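You operate a simulated robot arm through the tools that you are given. There is no shell and no other tool.

You are at the controls of a simulated two-armed robot. One attempt, no reset.

JOB
Top up the clear oil pot to about its line and cap it again.
Fine: the bottle goes back. Set down upright: oil bottle.
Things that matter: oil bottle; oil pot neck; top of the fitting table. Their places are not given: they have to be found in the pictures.

It is judged by the outcome, as a careful person would: the job done as asked, and still so three seconds after it is handed in. It fails if anything else is knocked over, pushed out of place, dropped, spilled or broken. Lids that push on must go on centred and level and be pressed home; caps that screw on are set level and turned clockwise until they are tight.

ROBOT AND FRAMES
Two 6-joint arms with two-finger parallel grippers on one trunk that stands fixed in place. Base frame: the origin is at the foot of the trunk, x ahead of it, y to its left, z up; the work surface is at about z = 0.84. Lengths are in m, angles in rad, forces in N, time in s.
The left shoulder is at [-0.077, 0.177, 0.832], the right one opposite. With the tool pointing down near the work surface each hand reaches from about 0.1 to 0.72 m from the base axis, measured 20 degrees to its own side. Payload 1.57 kg a hand.
The TCP of each hand is the grasp point between the finger pads, 0.03 m short of the fingertips. In the tool frame z runs along the fingers and y along their closing line. Largest opening 0.08 m; finger width 0.017, thickness 0.012; the body of the gripper, 0.04 by 0.082 m, starts 0.08 m behind the TCP.
Orientation is told as [roll, pitch, yaw] about the base's x, y, z axes, in that order, counted from this pose: with the fingers straight down and closing along the base's y, the tool's x points along the base's -x, its y along +y and its z along -z.

CONTROLS
- The arms move only by the tool servo_tool. It takes "left_steps", "right_steps" or both (then of equal length, played together; a hand with none holds still); each is a list of rows, each a list of 3 entries, a list of its own where there are three numbers: the shift along the tool's x, y, z in m, then the turn, a rotation vector about the tool's x, y, z in rad, then the gripper command, from -1 (shut) to 1 (fully open), values between in proportion. In form: [[[dx, dy, dz], [wx, wy, wz], hand], ...]. A call has 1 to 20 rows; each row is the pose to reach, as a shift and turn from the pose commanded when the call began, along the tool's axes at that moment. A row lasts 0.2 s, in which the tool goes at most 0.05 m and 0.15 rad; a call with a longer step from one row to the next is refused whole, and so is a gripper value outside its range. Where a pose cannot be reached the arm comes as near as it can. A force on the tool above 70 N (or 10 N above the force at the start of the call, whichever is more), or a blocked arm, ends the call early, and 0.2 s more pass. The fingers move at their own pace (about 0.072 m/s each) and stop on an object; they squeeze with about 20 N. The grip force told is the motor's: it shows also when the fingers shut on nothing. Time passes only in rows, and 0.2 s behind the last, so rows that repeat a pose let the fingers close. It gives the time, the measured TCP pose, the force on the tool (base axes), the opening and the grip force at its end, in the units of the frame above (readings bear some noise), with the torque about the TCP (base axes, N m) and any sound that the robot's microphone picked up, and new pictures: "show" is both (left out), scene, wrist or none (wrist: the cameras of the hands that moved).
- Cameras (640 x 400 px; columns grow to the right, rows downward): "scene" is now at [0.028, 0.0503, 1.5665]; the picture's right is [0.62, -0.78, 0.00], its down [-0.51, -0.41, -0.76] and it looks along [0.59, 0.47, -0.65] (base axes); focal length 223 px, centre (320, 200). "left" rides on the left gripper at [0.072, 0.007, -0.122] in its tool frame; the picture's right is [-0.09, 1.00, 0.00], its down [-0.84, -0.08, -0.54] and it looks along [-0.54, -0.05, 0.84] (tool axes); focal length 238 px, centre (320, 200). "right" rides on the right gripper at [0.072, -0.007, -0.122] in its tool frame; the picture's right is [0.09, 1.00, 0.00], its down [-0.84, 0.08, -0.54] and it looks along [-0.54, 0.05, 0.84] (tool axes); focal length 238 px, centre (320, 200).
- move_column(by): slides the trunk up (or, below 0, down) by that many m; the arms and the scene camera ride with it, the base frame stays. It gives what a move gives, with no picture.
- head_to(pan, tilt): turns the head with the scene camera to pan (to the left, within 2.496 rad either way) and tilt (down, from -0.506 to 1.204), counted from straight ahead of the robot. It gives what a move gives, and a new picture of the scene camera.
- measure_at(camera, pixels): there is no depth. For up to 12 entries [column, row, z] of the newest picture of that camera ("zoom" is the newest enlarged one), the place [x, y] in the base frame at which the ray of that pixel passes the height z, good to about 0.002 m. No time passes.
- enlarge(camera, box): a new picture of the part [left, top, right, bottom] of that camera's present view, enlarged. No time passes.
- finish_job(): hands the job in; it is judged then, once.

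Open the grippers and draw the arms clear of the work before you hand the job in, unless the task says otherwise.

The tools are called after "Request:" as a command line: name --argument value ..., lists and objects as JSON in quotes. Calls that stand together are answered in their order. servo_tool: Moves the arms, as the interface text tells. Its arguments: {"type":"object","properties":{"left_steps":{"type":"array","items":{"type":"array"}},"right_steps":{"type":"array","items":{"type":"array"}},"show":{"type":"string","enum":["both","scene","wrist","none"]}},"required":[]} The other tools are called the same way: move_column (by) slides the trunk up or down; head_to (pan, tilt) turns the head that bears the scene camera; measure_at (camera, pixels) gives the place at which the rays of pixels pass given heights; enlarge (camera, box) takes an enlarged picture of a part of a camera's view; finish_job () hands the job in.

At the start:

```text
t: 0.0
left_tcp_pos: [0.3352, 0.3494, 1.2934]
left_ee_rot: [0.0, 0.002, -0.001]
left_ft_force: [-0.3, 0.9, 0.2]
left_moment: [0.05, 0.03, 0.0]
left_width: 0.0802
left_grasp_force: 0.1
right_tcp_pos: [0.3441, 0.0633, 1.2869]
right_ee_rot: [0.0, 0.0, 0.002]
right_ft_force: [0.2, -0.2, -0.3]
right_moment: [0.0, -0.01, 0.0]
right_width: 0.08
right_grasp_force: 0.0
trunk travel left (down, up): [-0.275, 0.053]
head pan, tilt: [0.67, 0.71]
```

scene: 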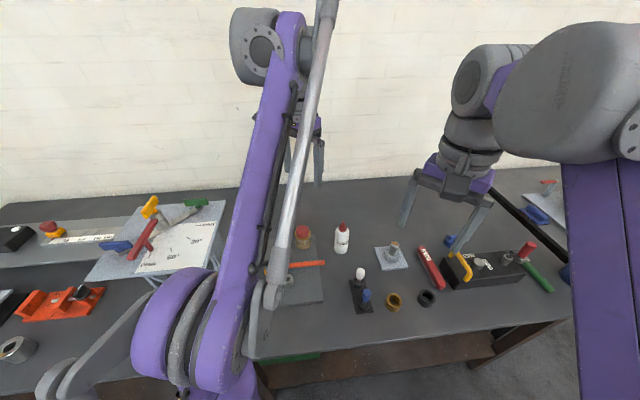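
right: 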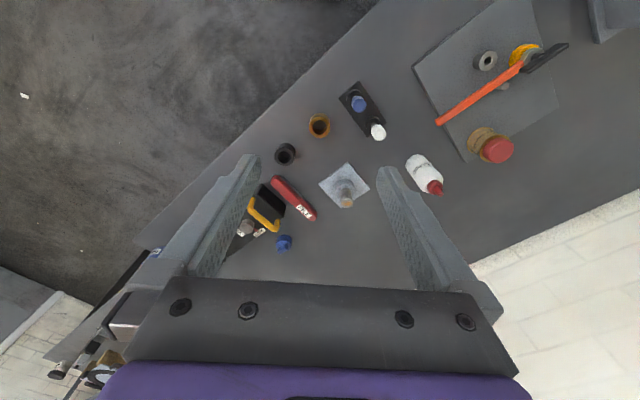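
left: 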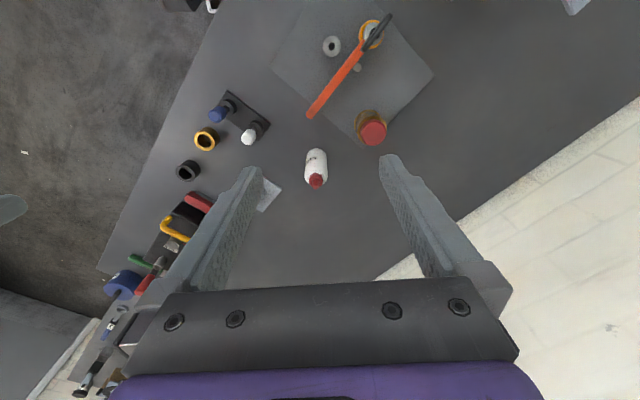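

The pictures show a white bottle with a red cap (left camera 316,168), a brown pot with a red lid (370,128), and a cylinder on a plate (right camera 345,190). I'll enlarge these areas to identify the oil pot and bottle.

Request:
enlarge --camera "left" --box '[270, 0, 440, 200]'

Request:
enlarge --camera "scene" --box '[250, 200, 450, 325]'

Request:
enlarge --camera "right" --box '[260, 60, 560, 220]'

```text
2.00 times, centred on (355, 100) of left
```

zoom: 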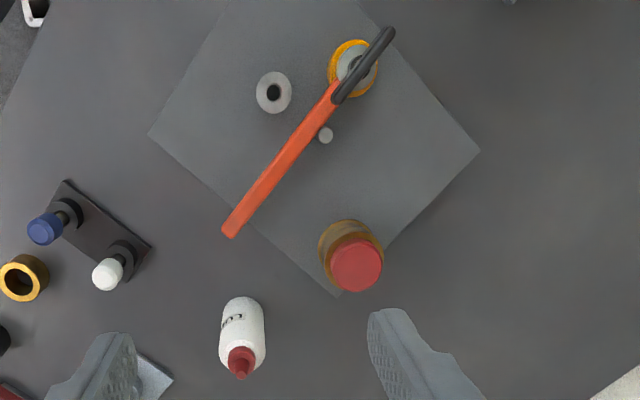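

```text
3.20 times, centred on (350, 262) of scene
```

zoom: 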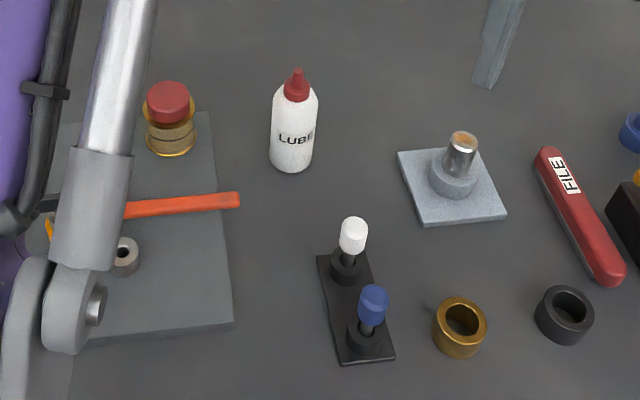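

```text
2.13 times, centred on (410, 140) of right
```

zoom: 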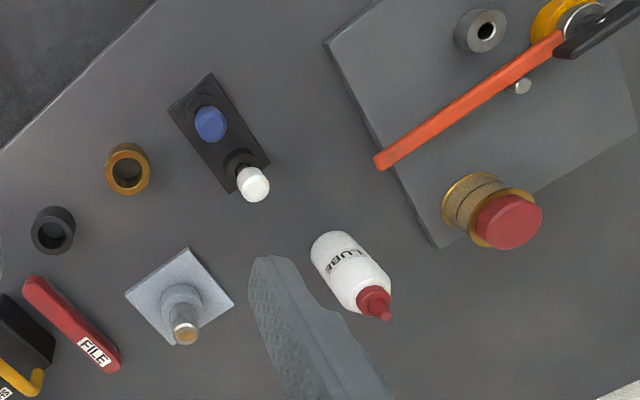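

I'll measure rough positions in the left wrist view and the scene: bottle base/tip, pot base/lid, and plate corners.

Request:
measure_at --camera "left" --pixels '[[316, 153, 0.84], [316, 185, 1.0], [366, 120, 0.85], [373, 133, 0.92], [374, 134, 0.94], [434, 73, 0.85], [354, 147, 0.85], [332, 46, 0.87], [308, 115, 0.9], [390, 16, 0.9]]'

Request:
measure_at --camera "right" --pixels '[[417, 167, 0.84], [436, 190, 1.0], [480, 145, 0.85], [498, 150, 0.92], [500, 150, 0.94], [430, 190, 0.98], [345, 205, 0.84], [319, 126, 0.84]]'

Request:
measure_at --camera "scene" --pixels '[[341, 252, 0.84], [342, 222, 0.98], [342, 222, 1.0], [304, 246, 0.85], [303, 230, 0.92], [303, 230, 0.94]]'

```text
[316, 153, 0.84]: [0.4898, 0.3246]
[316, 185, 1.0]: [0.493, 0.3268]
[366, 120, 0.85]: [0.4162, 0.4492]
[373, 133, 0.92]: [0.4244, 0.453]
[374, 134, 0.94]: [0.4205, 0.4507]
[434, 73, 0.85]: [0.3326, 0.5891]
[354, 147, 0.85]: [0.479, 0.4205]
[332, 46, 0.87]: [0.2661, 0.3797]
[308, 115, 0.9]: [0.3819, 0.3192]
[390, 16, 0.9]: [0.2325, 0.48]
```

```text
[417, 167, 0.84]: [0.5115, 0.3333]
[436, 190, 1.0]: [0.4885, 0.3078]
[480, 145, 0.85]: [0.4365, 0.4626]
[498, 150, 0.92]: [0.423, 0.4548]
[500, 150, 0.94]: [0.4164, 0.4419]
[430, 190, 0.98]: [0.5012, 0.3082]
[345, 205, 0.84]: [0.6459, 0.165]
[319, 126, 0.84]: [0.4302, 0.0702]
```

```text
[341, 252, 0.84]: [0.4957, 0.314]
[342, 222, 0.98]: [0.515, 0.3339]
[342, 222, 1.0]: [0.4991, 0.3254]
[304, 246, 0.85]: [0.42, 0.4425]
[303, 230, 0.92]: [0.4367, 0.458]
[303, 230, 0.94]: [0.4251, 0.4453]
```

The bottle sits near (0.495, 0.322) and the pot near (0.421, 0.450). I'll move the left hand back and tilt it so its camera looks at the pot and the bottle from the side.

Request:
servo_tool --left_steps '[[[0.02, 0.01, 0.02], [0, -0.06, 0], 1], [[0.04, 0.02, 0.045], [0, -0.12, 0], 1], [[0.06, 0.035, 0.07], [0, -0.18, 0], 1], [[0.08, 0.05, 0.1], [0, -0.25, 0], 1], [[0.1, 0.065, 0.13], [0, -0.32, 0], 1], [[0.12, 0.08, 0.16], [0, -0.4, 0], 1], [[0.135, 0.09, 0.18], [0, -0.45, 0], 1], [[0.135, 0.1, 0.2], [0, -0.5, 0], 1]]' --show "both"

```text
t: 1.5
left_tcp_pos: [0.2732, 0.3907, 1.1277]
left_ee_rot: [-0.032, -0.409, -0.2]
left_ft_force: [-0.1, -0.2, 0.4]
left_moment: [-0.03, 0.0, -0.04]
left_width: 0.0801
left_grasp_force: 0.0
right_tcp_pos: [0.3441, 0.0624, 1.2865]
right_ee_rot: [-0.001, 0.0, -0.001]
right_ft_force: [0.1, 0.3, 0.0]
right_moment: [0.02, -0.01, 0.02]
right_width: 0.0801
right_grasp_force: 0.1
trunk travel left (down, up): [-0.275, 0.053]
head pan, tilt: [0.67, 0.71]
stopped in row 7 (left hand): the arm was blocked; the commanded pose is now the measured one
```

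scene: 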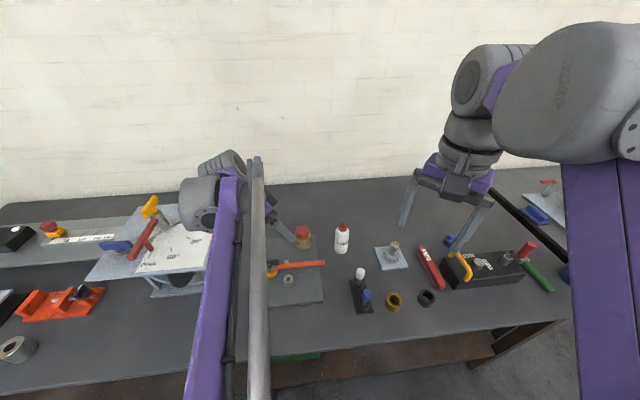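
left: 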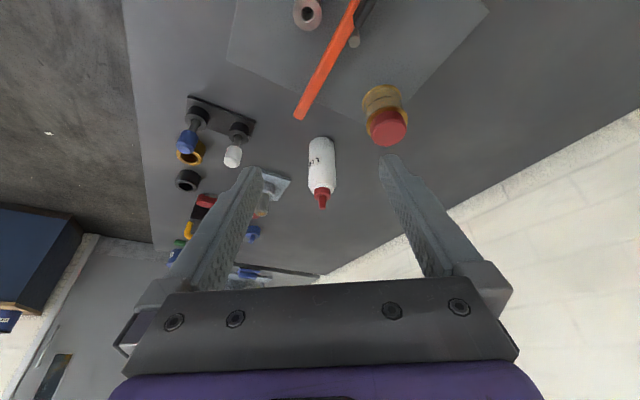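

The left arm stopped at a joint limit, but the pot is now visible to both cameras. I'll enlarge the pot and the bottle in both views.

Request:
enlarge --camera "scene" --box '[270, 210, 360, 266]'

Request:
enlarge --camera "left" --box '[290, 60, 450, 160]'

Request:
enlarge --camera "left" --box '[280, 120, 370, 220]'

Request:
enlarge --camera "scene" --box '[230, 210, 350, 320]'

```text
7.11 times, centred on (315, 238) of scene
```

zoom: 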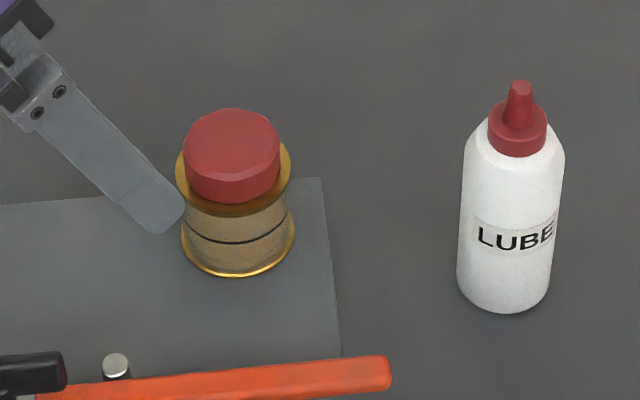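

```text
4.00 times, centred on (370, 110) of left
```

zoom: 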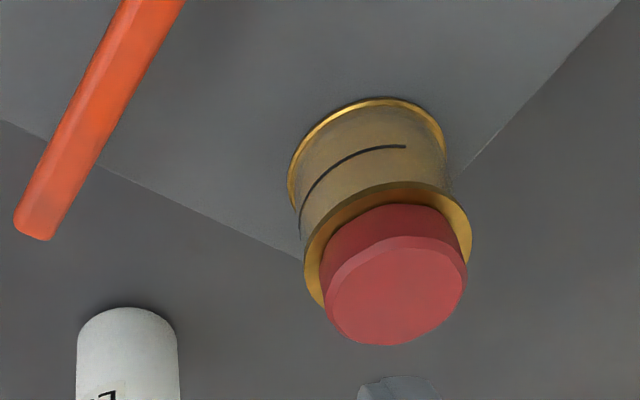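

```text
4.00 times, centred on (325, 170) of left
```

zoom: 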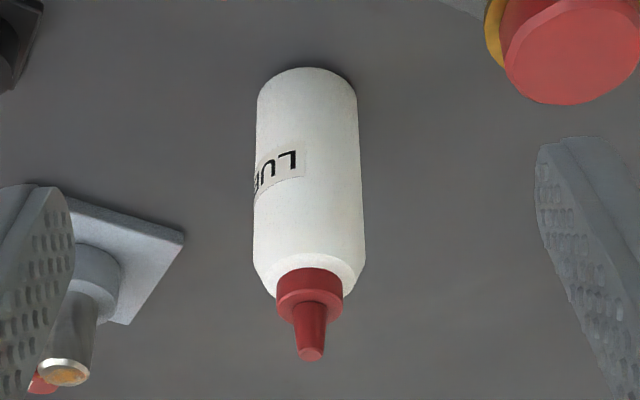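

```text
3.64 times, centred on (290, 265) of scene
```

zoom: 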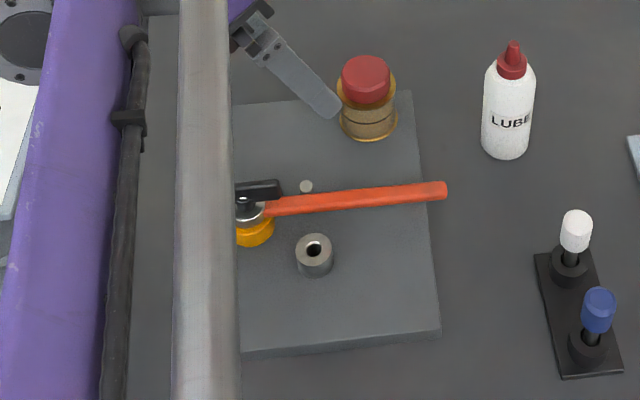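

The pot has a line around its glass, brass rings top and bottom, and a red lid; the bottle has a red spout. I'll return the left hand to pointing straight down just behind and above the pot, so I can measure the lid and neck accurately.

Request:
servo_tool --left_steps '[[[-0.005, 0.014, 0.008], [-0.014, 0.08, -0.04], 1], [[-0.01, 0.028, 0.016], [-0.028, 0.16, -0.08], 1], [[-0.017, 0.042, 0.025], [-0.042, 0.24, -0.12], 1], [[-0.023, 0.056, 0.033], [-0.056, 0.32, -0.16], 1], [[-0.0293, 0.0705, 0.041], [-0.072, 0.41, -0.195], 1], [[-0.0293, 0.0705, 0.041], [-0.072, 0.41, -0.195], 1]]'

```text
t: 2.9
left_tcp_pos: [0.3286, 0.4502, 1.0991]
left_ee_rot: [0.002, 0.005, 0.001]
left_ft_force: [-0.3, -0.4, 0.0]
left_moment: [0.04, 0.01, 0.0]
left_width: 0.0801
left_grasp_force: 0.0
right_tcp_pos: [0.3426, 0.0639, 1.2857]
right_ee_rot: [0.001, 0.002, -0.002]
right_ft_force: [0.0, -1.0, -0.8]
right_moment: [0.01, -0.01, -0.01]
right_width: 0.08
right_grasp_force: 0.1
trunk travel left (down, up): [-0.275, 0.053]
head pan, tilt: [0.67, 0.71]
```

scene: 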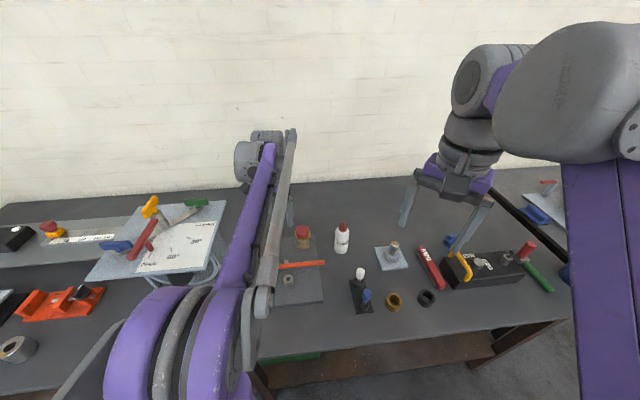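
left: 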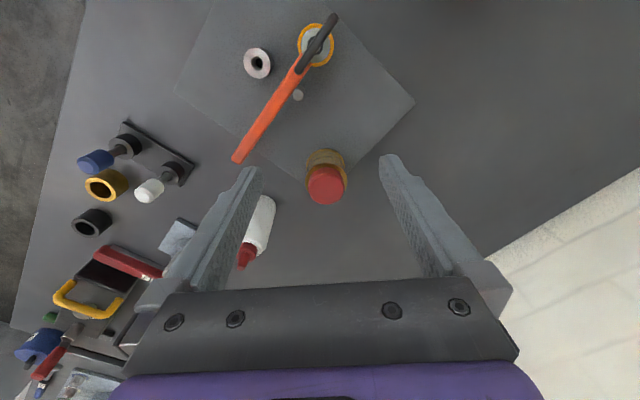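

The hand is level now. I'll enlarge the pot in the left view (326,175) and in the scene view for measurements.

Request:
enlarge --camera "left" --box '[280, 140, 376, 210]'

Request:
enlarge --camera "scene" --box '[285, 215, 355, 259]'

```text
5.71 times, centred on (328, 175) of left
```

zoom: 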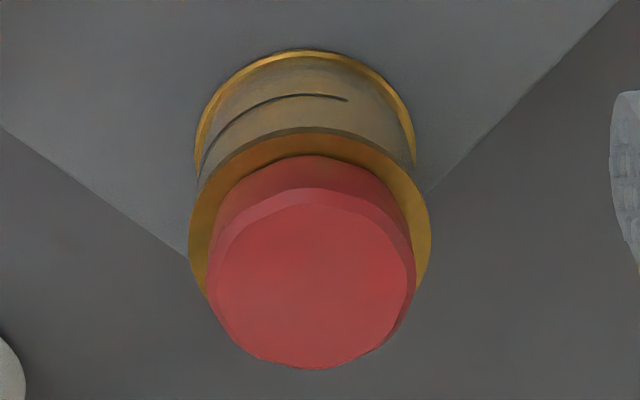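

```text
9.09 times, centred on (320, 237) of scene
```

zoom: 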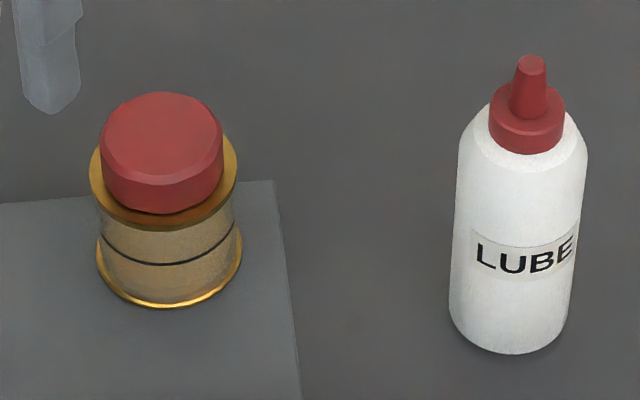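

I'll measure the lid-top centre and the rings in both views at several heights and see where the rays meet.

Request:
measure_at --camera "left" --pixels '[[326.8, 189.9, 0.9], [326.8, 189.9, 0.92], [326.8, 189.9, 0.94], [325.4, 169.5, 0.84], [325.4, 169.5, 0.86], [326.4, 180, 0.89], [326.4, 180, 0.91]]'

Request:
measure_at --camera "scene" --pixels '[[302.9, 229.6, 0.9], [302.9, 229.6, 0.92], [302.9, 229.6, 0.94], [303.6, 243.2, 0.84], [303.6, 243.2, 0.86], [303, 234.8, 0.9], [343.3, 222.1, 0.96], [343.3, 222.1, 0.98], [343.3, 222.1, 1.0], [341.2, 250.2, 0.84], [334, 248, 0.84], [348, 248, 0.84]]'

```text
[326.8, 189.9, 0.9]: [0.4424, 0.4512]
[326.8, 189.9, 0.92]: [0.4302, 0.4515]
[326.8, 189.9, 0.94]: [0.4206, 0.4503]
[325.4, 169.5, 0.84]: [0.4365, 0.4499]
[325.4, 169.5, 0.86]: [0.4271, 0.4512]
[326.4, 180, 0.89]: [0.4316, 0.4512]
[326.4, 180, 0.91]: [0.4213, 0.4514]
```

```text
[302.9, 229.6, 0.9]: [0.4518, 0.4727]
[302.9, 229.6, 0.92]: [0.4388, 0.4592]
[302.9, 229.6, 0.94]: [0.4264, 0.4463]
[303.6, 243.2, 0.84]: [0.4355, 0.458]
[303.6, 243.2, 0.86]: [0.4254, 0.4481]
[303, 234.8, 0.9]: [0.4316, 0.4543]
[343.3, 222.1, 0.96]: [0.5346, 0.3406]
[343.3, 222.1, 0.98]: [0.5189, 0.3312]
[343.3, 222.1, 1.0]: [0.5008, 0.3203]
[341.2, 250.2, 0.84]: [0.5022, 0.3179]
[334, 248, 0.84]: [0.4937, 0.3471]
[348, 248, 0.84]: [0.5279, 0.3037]
```

Both cameras agree: pot axis near (0.427, 0.451), lid top near z 0.933; bottle near (0.501, 0.320) and about 0.16 tall. I'll move the left hand over the lid at z 1.03 to refine.

Request:
servo_tool --left_steps '[[[-0.025, 0, 0.015], [0, 0, 0], 1], [[-0.05, 0, 0.03], [0, 0, 0], 1], [[-0.075, 0.001, 0.05], [0, 0, 0], 1], [[-0.098, 0.001, 0.069], [0, 0, 0], 1], [[-0.098, 0.001, 0.069], [0, 0, 0], 1]]'

Request:
enlarge --camera "left" --box '[240, 70, 400, 170]'

Request:
enlarge --camera "scene" --box '[275, 205, 345, 249]'

```text
t: 4.1
left_tcp_pos: [0.4281, 0.4521, 1.0296]
left_ee_rot: [0.003, 0.004, 0.001]
left_ft_force: [-0.3, -0.6, -0.2]
left_moment: [-0.02, 0.02, 0.05]
left_width: 0.0802
left_grasp_force: 0.0
right_tcp_pos: [0.343, 0.0641, 1.2878]
right_ee_rot: [0.0, 0.002, 0.001]
right_ft_force: [0.6, 0.6, -0.3]
right_moment: [-0.02, -0.02, 0.02]
right_width: 0.0802
right_grasp_force: 0.1
trunk travel left (down, up): [-0.275, 0.053]
head pan, tilt: [0.67, 0.71]
```

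scene: 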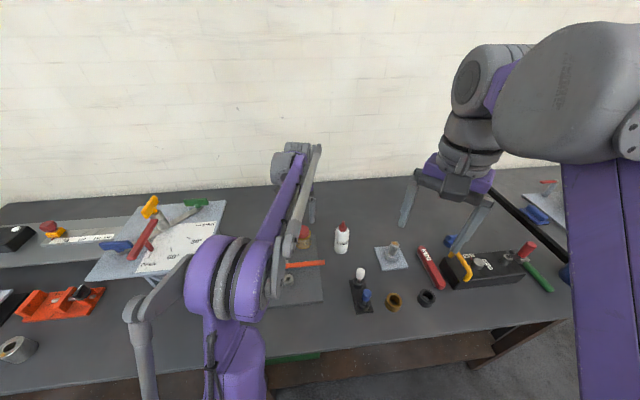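
left: 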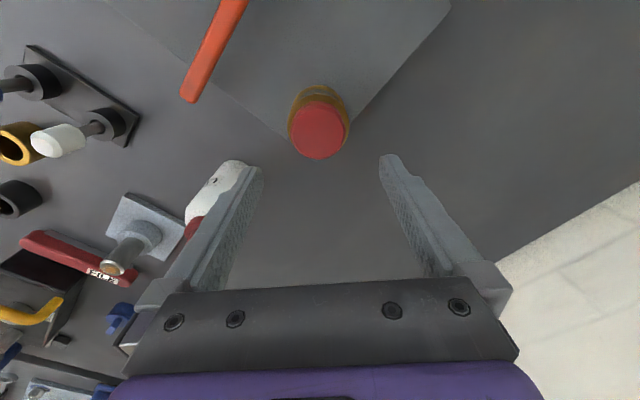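

```text
4.00 times, centred on (320, 120) of left
```

zoom: 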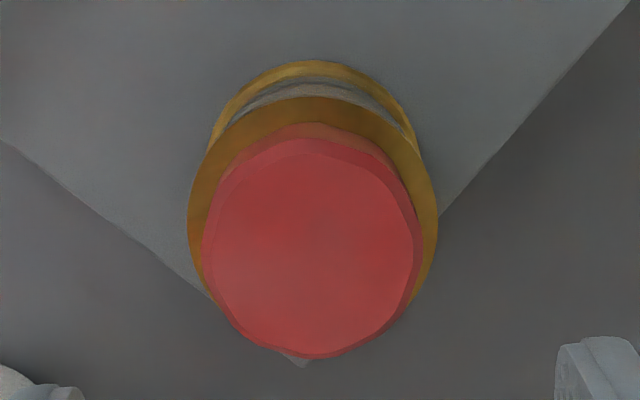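

```text
9.09 times, centred on (310, 227) of scene
```

zoom: 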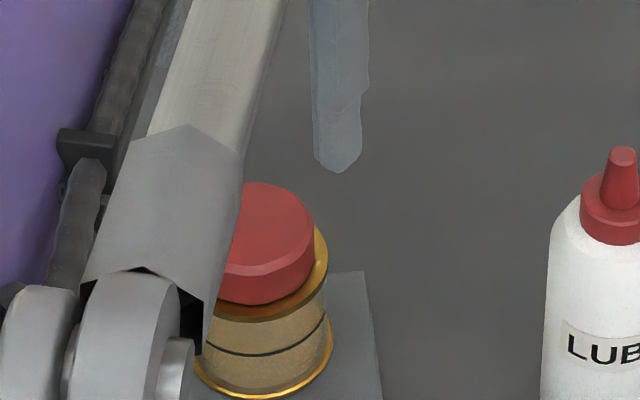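

The lid centre appears at (318,134), about 4 mm nearer the robot than the TCP. I'll check the table's free space and edges for a place to set the lid down, and re-measure lid centre.

Request:
measure_at --camera "left" --pixels '[[318.3, 133.8, 0.933], [318.3, 133.8, 0.938], [560, 232, 0.84], [640, 190, 0.84], [500, 262, 0.84], [450, 5, 0.85], [289, 139, 0.85], [320, 240, 0.84], [380, 150, 0.84], [315.5, 161, 0.85]]'

Request:
measure_at --camera "scene" --pixels '[[330, 190, 0.84], [400, 182, 0.84], [450, 180, 0.84], [225, 187, 0.84], [330, 210, 0.84], [390, 225, 0.84]]'

```text
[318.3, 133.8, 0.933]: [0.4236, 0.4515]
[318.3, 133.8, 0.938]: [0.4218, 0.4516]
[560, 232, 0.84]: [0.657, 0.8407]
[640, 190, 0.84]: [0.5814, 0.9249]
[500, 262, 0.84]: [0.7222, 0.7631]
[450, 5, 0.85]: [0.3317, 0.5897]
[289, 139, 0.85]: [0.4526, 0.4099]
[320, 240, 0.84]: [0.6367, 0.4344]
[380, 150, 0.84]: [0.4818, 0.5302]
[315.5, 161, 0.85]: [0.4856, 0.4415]
```

```text
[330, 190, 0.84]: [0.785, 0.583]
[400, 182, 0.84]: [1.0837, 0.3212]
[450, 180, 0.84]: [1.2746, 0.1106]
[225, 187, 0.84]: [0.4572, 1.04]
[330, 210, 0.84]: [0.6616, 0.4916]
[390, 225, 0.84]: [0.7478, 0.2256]
```

I'll descend to TCP z≈0.96 over the lid with a small correction toward the robot, then look before gripping.

Request:
servo_tool --left_steps '[[[0.005, -0.001, 0.02], [0, 0, 0], 1], [[0.005, -0.001, 0.04], [0, 0, 0], 1], [[0.005, -0.001, 0.06], [0, 0, 0], 1], [[0.005, -0.001, 0.07], [0, 0, 0], 1], [[0.005, -0.001, 0.07], [0, 0, 0], 1]]'

Request:
enlarge --camera "left" --box '[220, 110, 420, 235]'

Request:
enlarge --camera "scene" --box '[275, 205, 345, 249]'

```text
t: 5.3
left_tcp_pos: [0.4203, 0.4529, 0.9609]
left_ee_rot: [0.003, 0.005, 0.001]
left_ft_force: [0.2, 0.1, 0.3]
left_moment: [0.04, 0.02, 0.05]
left_width: 0.0801
left_grasp_force: 0.0
right_tcp_pos: [0.3434, 0.0635, 1.2856]
right_ee_rot: [-0.001, 0.0, 0.0]
right_ft_force: [-0.2, 0.2, 0.0]
right_moment: [0.01, 0.01, -0.02]
right_width: 0.08
right_grasp_force: 0.1
trunk travel left (down, up): [-0.275, 0.053]
head pan, tilt: [0.67, 0.71]
```

scene: 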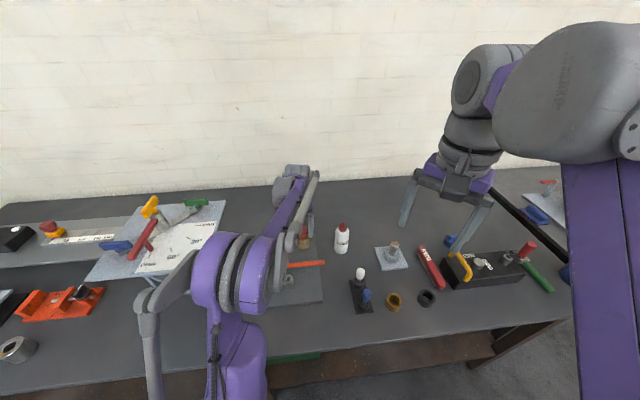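
left: 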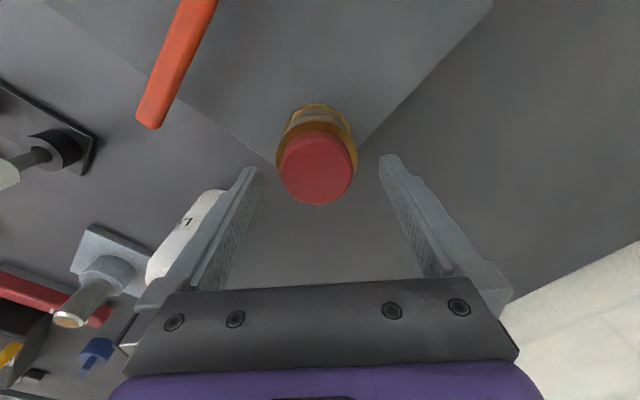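

```text
3.20 times, centred on (320, 172) of left
```

zoom: 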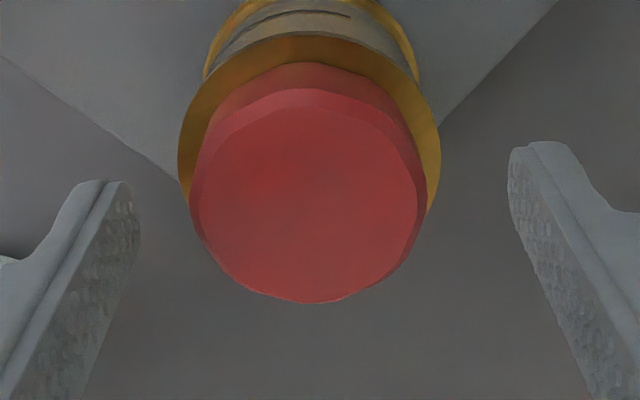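

```text
9.09 times, centred on (310, 227) of scene
```

zoom: 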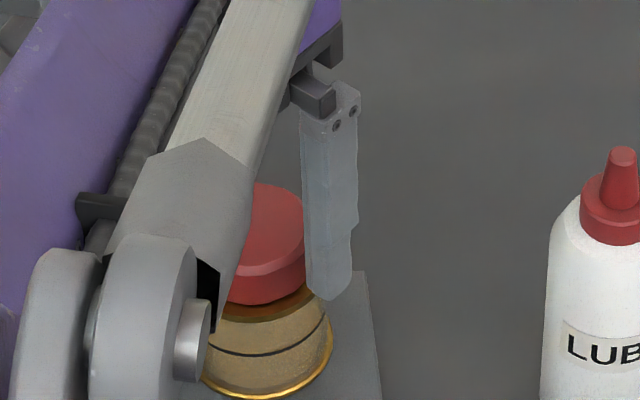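

Lid centre reads about (0.422, 0.451). I'll lower 20 mm more with a small correction and close on the lid.

Request:
servo_tool --left_steps '[[[-0.002, -0.002, 0.007], [0, 0, 0], 1], [[-0.002, -0.002, 0.014], [0, 0, 0], 1], [[-0.002, -0.002, 0.019], [0, 0, 0], 1], [[-0.002, -0.002, 0.019], [0, 0, 0], 1]]'

Request:
enlarge --camera "left" --box '[220, 110, 420, 235]'

Request:
enlarge --camera "scene" --box '[275, 205, 345, 249]'

```text
t: 6.3
left_tcp_pos: [0.4242, 0.4506, 0.942]
left_ee_rot: [0.002, 0.004, 0.0]
left_ft_force: [-0.2, 0.6, -0.9]
left_moment: [-0.01, 0.01, 0.0]
left_width: 0.0803
left_grasp_force: 0.0
right_tcp_pos: [0.3439, 0.0645, 1.2862]
right_ee_rot: [0.0, 0.001, 0.0]
right_ft_force: [0.6, 0.3, -0.4]
right_moment: [0.0, -0.01, 0.01]
right_width: 0.0801
right_grasp_force: 0.1
trunk travel left (down, up): [-0.275, 0.053]
head pan, tilt: [0.67, 0.71]
```

scene: 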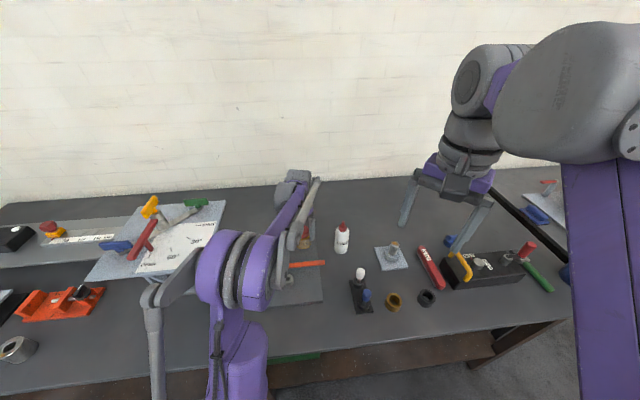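
left: 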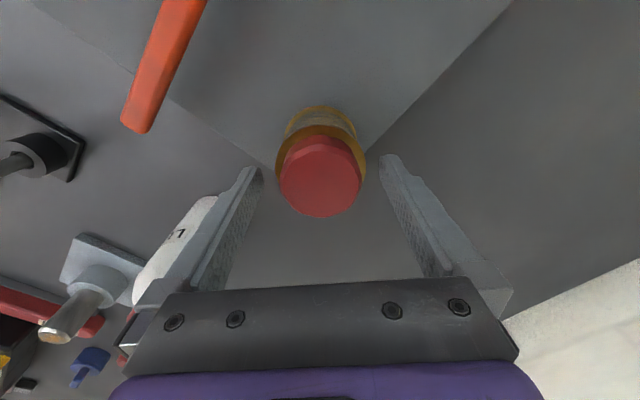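

```text
3.20 times, centred on (320, 172) of left
```

zoom: 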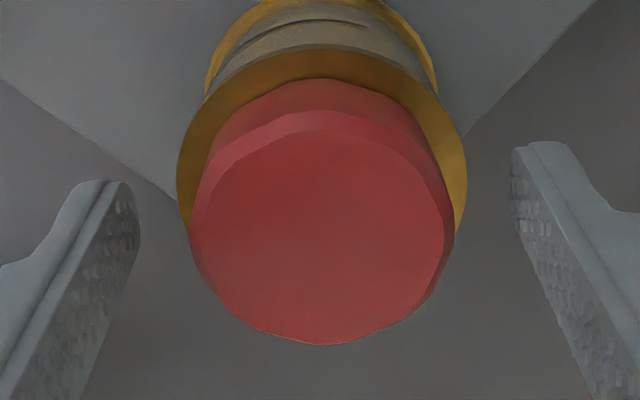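

```text
9.09 times, centred on (310, 227) of scene
```

zoom: 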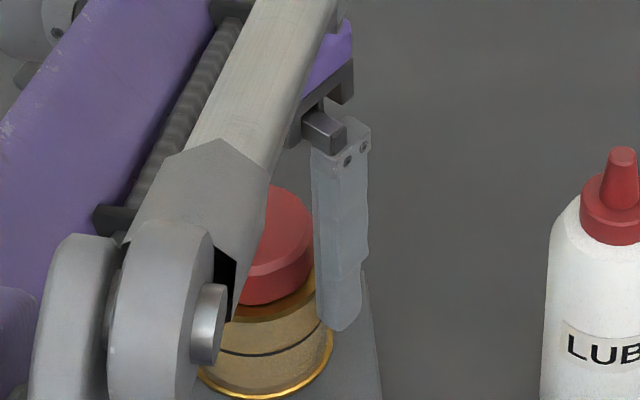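

The lid is between the fingers, centred within about 1.5 mm. I'll close the gripper, holding the pose.

Request:
servo_tool --left_steps '[[[0.001, 0.001, 0], [0, 0, 0], 0.2], [[0.001, 0.001, 0], [0, 0, 0], -0.2], [[0.001, 0.001, 0], [0, 0, 0], -1], [[0.001, 0.001, 0], [0, 0, 0], -1], [[0.001, 0.001, 0], [0, 0, 0], -1]]'

Request:
enlarge --camera "left" --box '[220, 110, 420, 235]'

```text
t: 7.5
left_tcp_pos: [0.4233, 0.451, 0.9424]
left_ee_rot: [0.003, 0.004, 0.001]
left_ft_force: [3.8, 0.3, 5.7]
left_moment: [-0.23, -0.23, -0.37]
left_width: 0.0607
left_grasp_force: 45.2
right_tcp_pos: [0.3445, 0.062, 1.2863]
right_ee_rot: [0.001, 0.0, 0.0]
right_ft_force: [-0.4, -0.2, -0.4]
right_moment: [0.02, 0.01, -0.03]
right_width: 0.0798
right_grasp_force: 0.1
trunk travel left (down, up): [-0.275, 0.053]
head pan, tilt: [0.67, 0.71]
```

scene: 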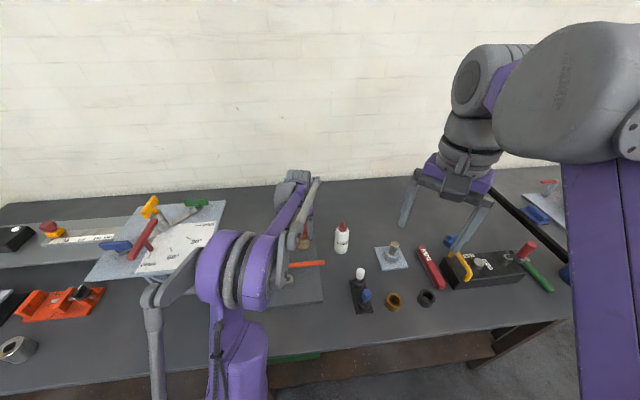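
left: 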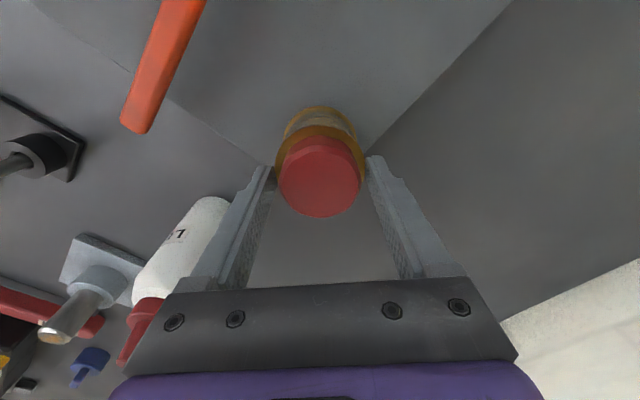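

```text
3.20 times, centred on (320, 172) of left
```

zoom: 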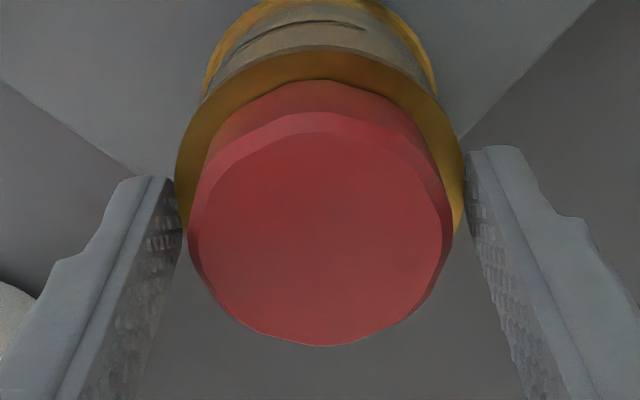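

The fingers stopped at 0.061 m, wider than the lid's estimated 0.053 m — they may be on the brass ring. I'll look closely in the scene view.

Request:
enlarge --camera "scene" --box '[285, 215, 329, 243]'

Request:
enlarge --camera "left" --box '[350, 140, 400, 171]'

Request:
enlarge --camera "left" --box '[240, 140, 300, 190]'

```text
14.29 times, centred on (307, 229) of scene
```

zoom: 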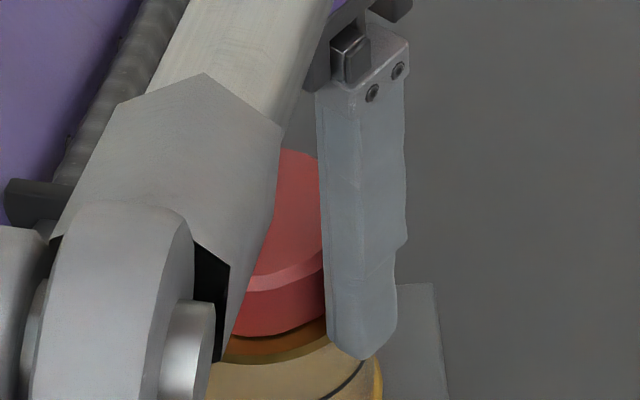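

```text
12.80 times, centred on (375, 156) of left
```

zoom: 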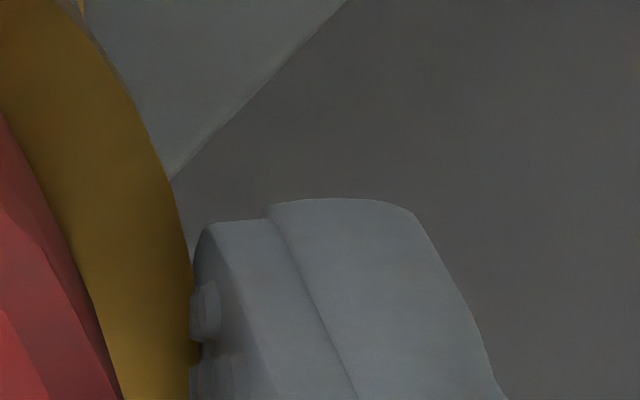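

```text
8.00 times, centred on (270, 165) of left
```

zoom: 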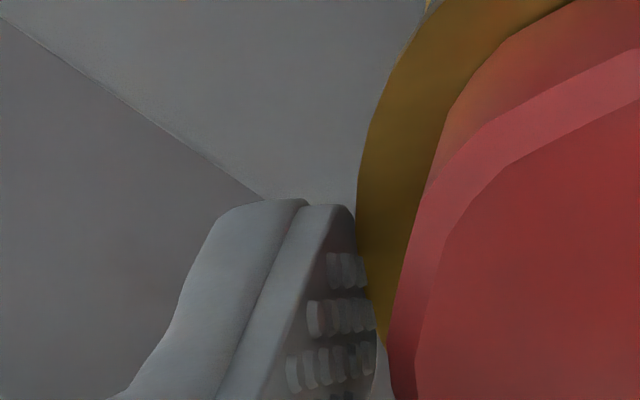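

The fingertips are touching the edge of the brass ring, not the lid. I'll open, rise 7 mm and close again on the lid itself.

Request:
servo_tool --left_steps '[[[0, 0, 0], [0, 0, 0], 0.4], [[0, 0, 0], [0, 0, 0], 0.6], [[0, 0, -0.007], [0, 0, 0], 0.6], [[0, 0, -0.007], [0, 0, 0], 0.2], [[0, 0, -0.007], [0, 0, 0], -0.2], [[0, 0, -0.007], [0, 0, 0], -1], [[0, 0, -0.007], [0, 0, 0], -1], [[0, 0, -0.007], [0, 0, 0], -1]]'

Request:
enlarge --camera "left" --box '[220, 110, 420, 235]'

Request:
enlarge --camera "scene" --box '[285, 215, 329, 243]'

```text
t: 9.3
left_tcp_pos: [0.4233, 0.4504, 0.9492]
left_ee_rot: [0.001, 0.003, 0.001]
left_ft_force: [-0.4, -1.3, -0.4]
left_moment: [-0.05, -0.01, 0.03]
left_width: 0.0478
left_grasp_force: 19.6
right_tcp_pos: [0.3445, 0.0639, 1.287]
right_ee_rot: [-0.001, 0.001, 0.001]
right_ft_force: [-0.9, -1.0, 0.3]
right_moment: [0.02, 0.03, 0.03]
right_width: 0.08
right_grasp_force: 0.0
trunk travel left (down, up): [-0.275, 0.053]
head pan, tilt: [0.67, 0.71]
```

scene: 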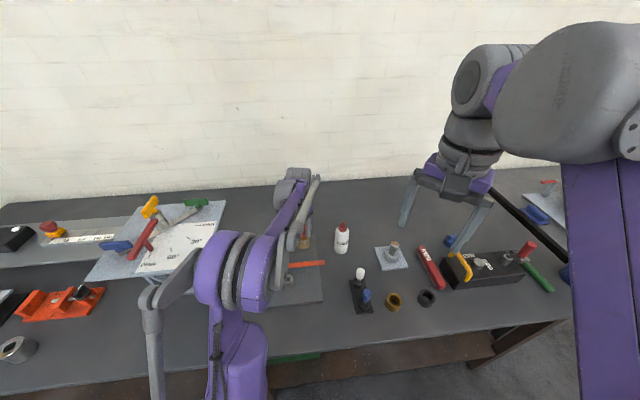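
left: 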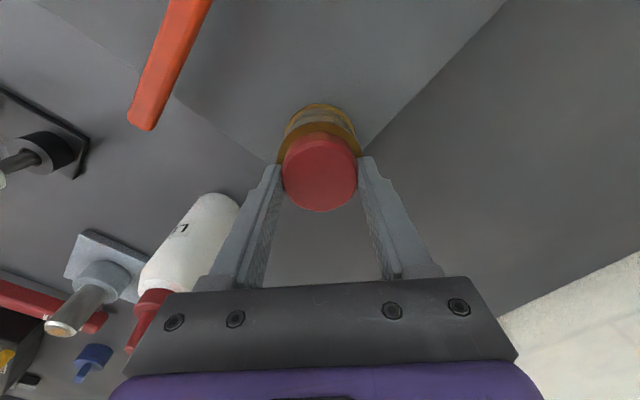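

```text
3.20 times, centred on (320, 172) of left
```

zoom: 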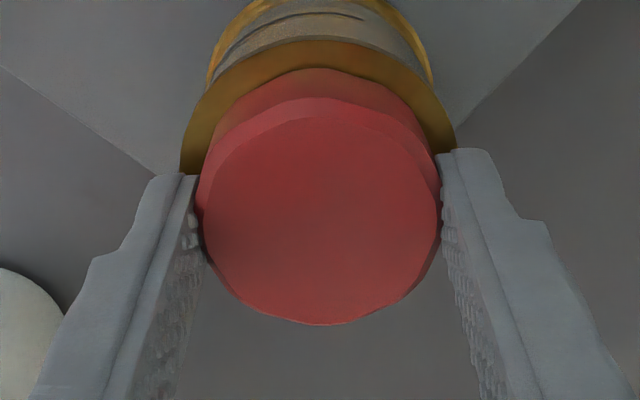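

```text
14.29 times, centred on (307, 229) of scene
```

zoom: 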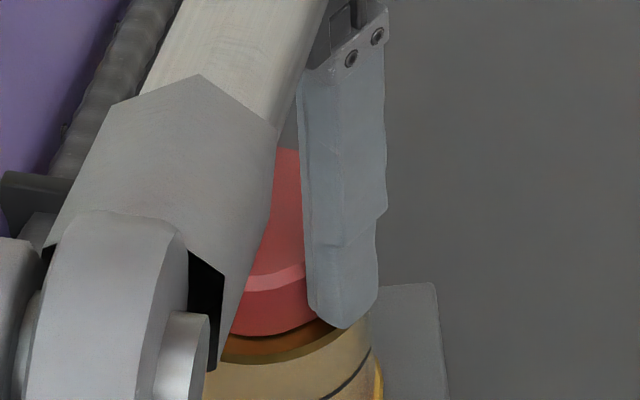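

The grip is now on the lid (width 0.048, 20 N). I'll pull up gently by a few millimetres to learn whether it is push-on or screwed.

Request:
servo_tool --left_steps '[[[0, 0, -0.001], [0, 0, 0], -1], [[0, 0, -0.002], [0, 0, 0], -1], [[0, 0, -0.003], [0, 0, 0], -1], [[0, 0, -0.003], [0, 0, 0], -1]]' --show "wrist"

Request:
enlarge --camera "left" --box '[220, 110, 420, 235]'

```text
t: 10.3
left_tcp_pos: [0.4232, 0.4511, 0.9504]
left_ee_rot: [0.002, 0.003, 0.0]
left_ft_force: [-1.2, -2.3, -14.5]
left_moment: [-0.03, 0.06, 0.1]
left_width: 0.048
left_grasp_force: 19.8
right_tcp_pos: [0.344, 0.0648, 1.2858]
right_ee_rot: [0.001, 0.001, -0.001]
right_ft_force: [-0.5, -0.8, -0.5]
right_moment: [0.01, 0.01, -0.01]
right_width: 0.0801
right_grasp_force: 0.0
trunk travel left (down, up): [-0.275, 0.053]
head pan, tilt: [0.67, 0.71]
```

left: 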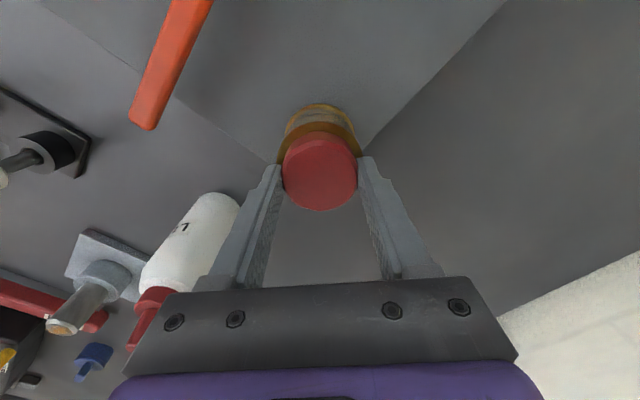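

```text
3.20 times, centred on (320, 172) of left
```

zoom: 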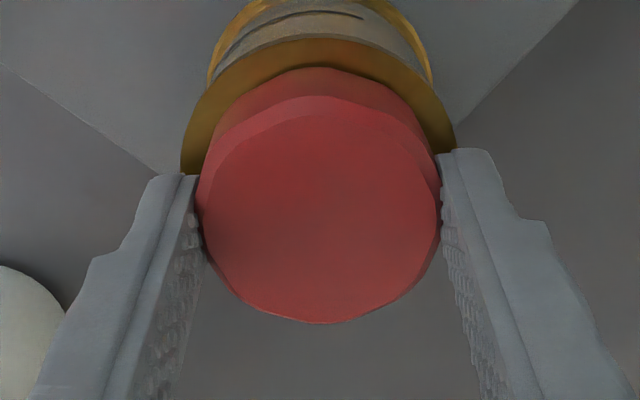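

Pulling shows 14.5 N of resistance with no release, so the lid is likely threaded. I'll ease most of the pull and turn it counter-clockwise (from above) by 0.6 rad, watching the torque and force.

Request:
servo_tool --left_steps '[[[0, 0, 0.002], [0, 0, 0], -1], [[0, 0, 0.002], [0, 0, -0.12], -1], [[0, 0, 0.002], [0, 0, -0.24], -1], [[0, 0, 0.002], [0, 0, -0.36], -1], [[0, 0, 0.002], [0, 0, -0.48], -1], [[0, 0, 0.002], [0, 0, -0.6], -1], [[0, 0, 0.002], [0, 0, -0.6], -1]]' --show "wrist"

Request:
enlarge --camera "left" --box '[220, 110, 420, 235]'

```text
t: 11.9
left_tcp_pos: [0.4227, 0.452, 0.9486]
left_ee_rot: [0.003, 0.003, 0.602]
left_ft_force: [8.0, 1.9, 9.6]
left_moment: [-0.16, -0.09, 0.0]
left_width: 0.0476
left_grasp_force: 20.4
right_tcp_pos: [0.3435, 0.064, 1.2851]
right_ee_rot: [0.001, 0.0, 0.001]
right_ft_force: [0.6, 0.4, -0.5]
right_moment: [0.01, -0.02, 0.02]
right_width: 0.0798
right_grasp_force: 0.0
trunk travel left (down, up): [-0.275, 0.053]
head pan, tilt: [0.67, 0.71]
```

left: 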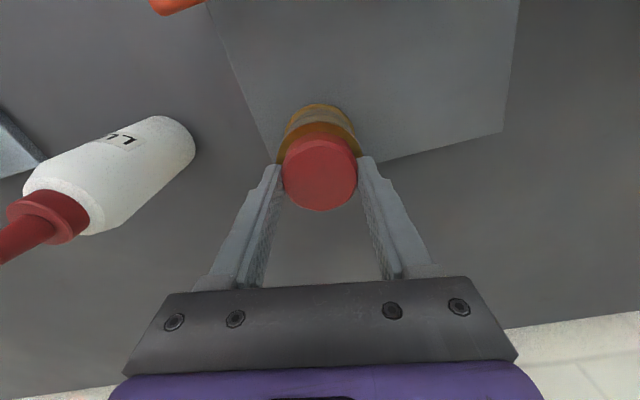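

```text
3.20 times, centred on (320, 172) of left
```

zoom: 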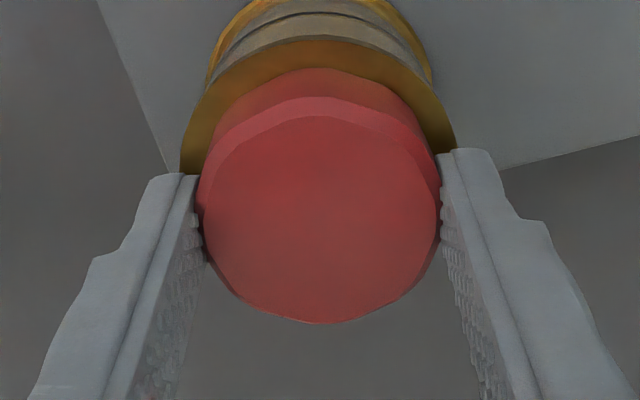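

The force has gone from −14 to +10 N (lid pushing up on the hand) after the turn, so the lid seems to have risen as a screw does. I'll rise 2 mm and continue turning counter-clockwise while rising slowly.

Request:
servo_tool --left_steps '[[[0, 0, -0.002], [0, 0, 0], -1], [[0, 0, -0.002], [0, 0, 0], -1]]' --show "none"

```text
t: 12.5
left_tcp_pos: [0.4225, 0.4511, 0.9502]
left_ee_rot: [0.003, 0.004, 0.6]
left_ft_force: [5.7, 0.7, -0.6]
left_moment: [-0.02, -0.25, 0.01]
left_width: 0.0482
left_grasp_force: 19.9
right_tcp_pos: [0.3453, 0.0637, 1.2854]
right_ee_rot: [-0.001, 0.001, 0.0]
right_ft_force: [0.5, 0.5, 0.8]
right_moment: [-0.02, 0.0, -0.02]
right_width: 0.08
right_grasp_force: 0.1
trunk travel left (down, up): [-0.275, 0.053]
head pan, tilt: [0.67, 0.71]
```

Force is back near zero at 3 mm above the start, which fits the lid rising with the turn. I'll turn another 0.6 rad and rise 1.5 mm with it.

Request:
servo_tool --left_steps '[[[0, 0, 0], [0, 0, -0.12], -1], [[0, 0, -0.0005], [0, 0, -0.24], -1], [[0, 0, -0.001], [0, 0, -0.36], -1], [[0, 0, -0.001], [0, 0, -0.48], -1], [[0, 0, -0.0015], [0, 0, -0.6], -1], [[0, 0, -0.0015], [0, 0, -0.6], -1]]' --show "wrist"

Request:
enlarge --camera "left" --box '[220, 110, 420, 235]'

```text
t: 13.9
left_tcp_pos: [0.4224, 0.4527, 0.9512]
left_ee_rot: [0.005, 0.001, 1.205]
left_ft_force: [-1.7, 1.5, -14.7]
left_moment: [-0.08, -0.05, -0.01]
left_width: 0.0481
left_grasp_force: 20.0
right_tcp_pos: [0.344, 0.0656, 1.2856]
right_ee_rot: [0.0, 0.001, 0.0]
right_ft_force: [-1.0, 0.7, 0.1]
right_moment: [-0.03, -0.01, -0.02]
right_width: 0.0801
right_grasp_force: 0.2
trunk travel left (down, up): [-0.275, 0.053]
head pan, tilt: [0.67, 0.71]
```

left: 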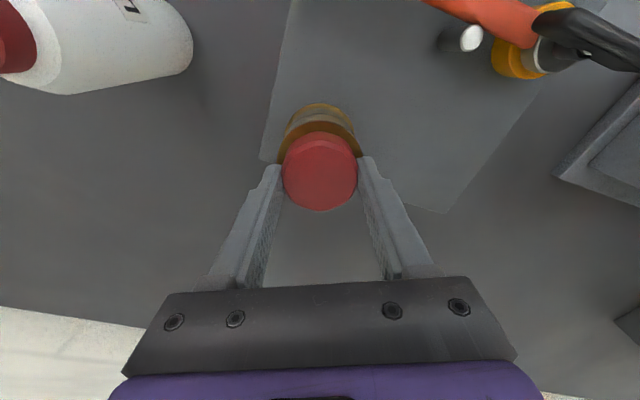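

```text
3.20 times, centred on (320, 172) of left
```

zoom: 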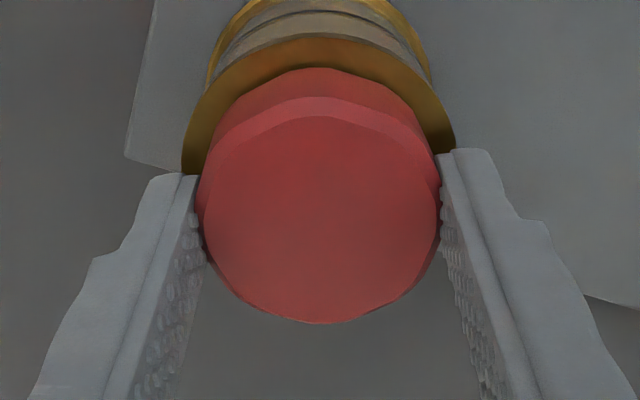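

Torque stays near zero, so the lid turns with the hand, but it has hardly risen yet. I'll ease the pull and keep turning counter-clockwise by another 1.5 rad to see if the force shows it climbing.

Request:
servo_tool --left_steps '[[[0, 0, 0.001], [0, 0, 0], -1], [[0, 0, 0.001], [0, 0, -0.13], -1], [[0, 0, 0.001], [0, 0, -0.26], -1], [[0, 0, 0.001], [0, 0, -0.39], -1], [[0, 0, 0.001], [0, 0, -0.52], -1], [[0, 0, 0.001], [0, 0, -0.65], -1], [[0, 0, 0.001], [0, 0, -0.78], -1], [[0, 0, 0.001], [0, 0, -0.91], -1], [[0, 0, 0.001], [0, 0, -1.04], -1], [[0, 0, 0.001], [0, 0, -1.17], -1], [[0, 0, 0.001], [0, 0, -1.3], -1], [[0, 0, 0.001], [0, 0, -1.43], -1], [[0, 0, 0.001], [0, 0, -1.43], -1]]' --show "both"

Request:
enlarge --camera "left" --box '[220, 110, 420, 235]'

Request:
enlarge --camera "scene" --box '[275, 205, 345, 249]'

```text
t: 16.7
left_tcp_pos: [0.423, 0.451, 0.9517]
left_ee_rot: [0.0, -0.003, 2.632]
left_ft_force: [-7.5, -1.4, -2.6]
left_moment: [-0.16, 0.04, 0.0]
left_width: 0.0479
left_grasp_force: 19.7
right_tcp_pos: [0.3439, 0.0642, 1.2858]
right_ee_rot: [0.001, -0.001, 0.0]
right_ft_force: [1.0, -0.3, 1.0]
right_moment: [-0.01, -0.01, -0.01]
right_width: 0.08
right_grasp_force: 0.0
trunk travel left (down, up): [-0.275, 0.053]
head pan, tilt: [0.67, 0.71]
```

scene: 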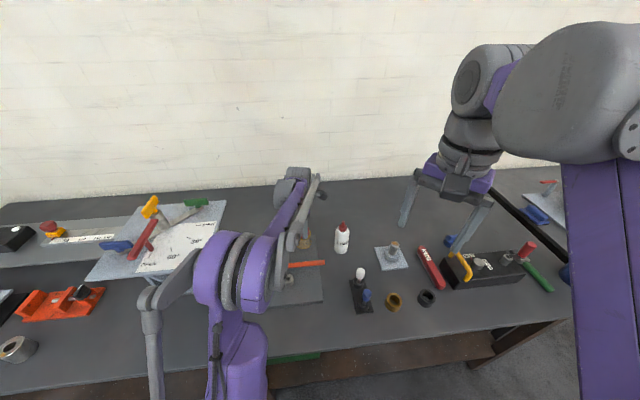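
left: 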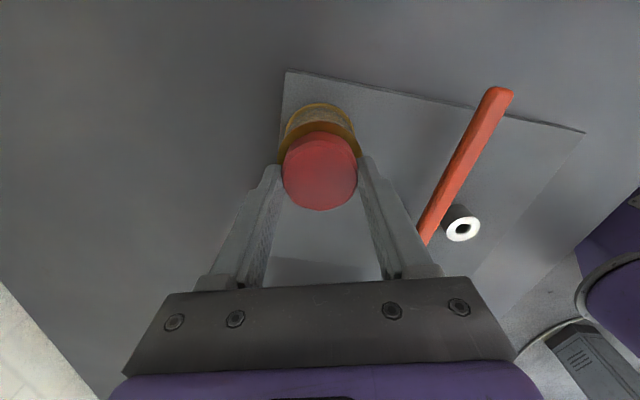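

```text
3.20 times, centred on (320, 172) of left
```

zoom: 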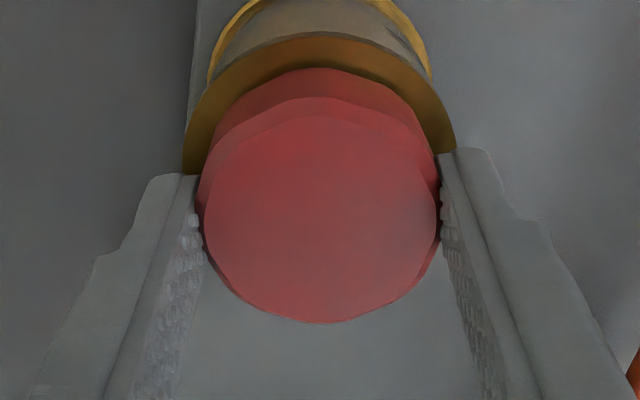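

```text
9.09 times, centred on (310, 227) of scene
```

zoom: 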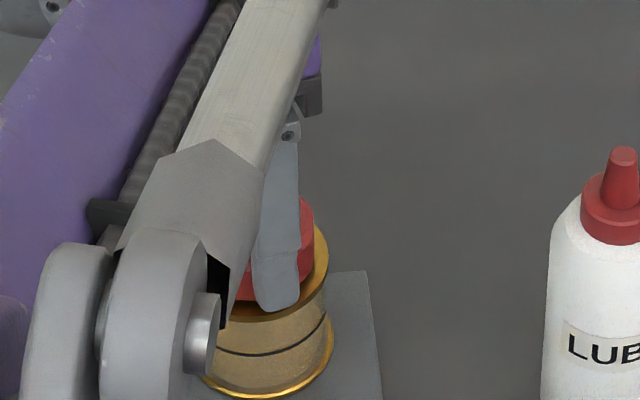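

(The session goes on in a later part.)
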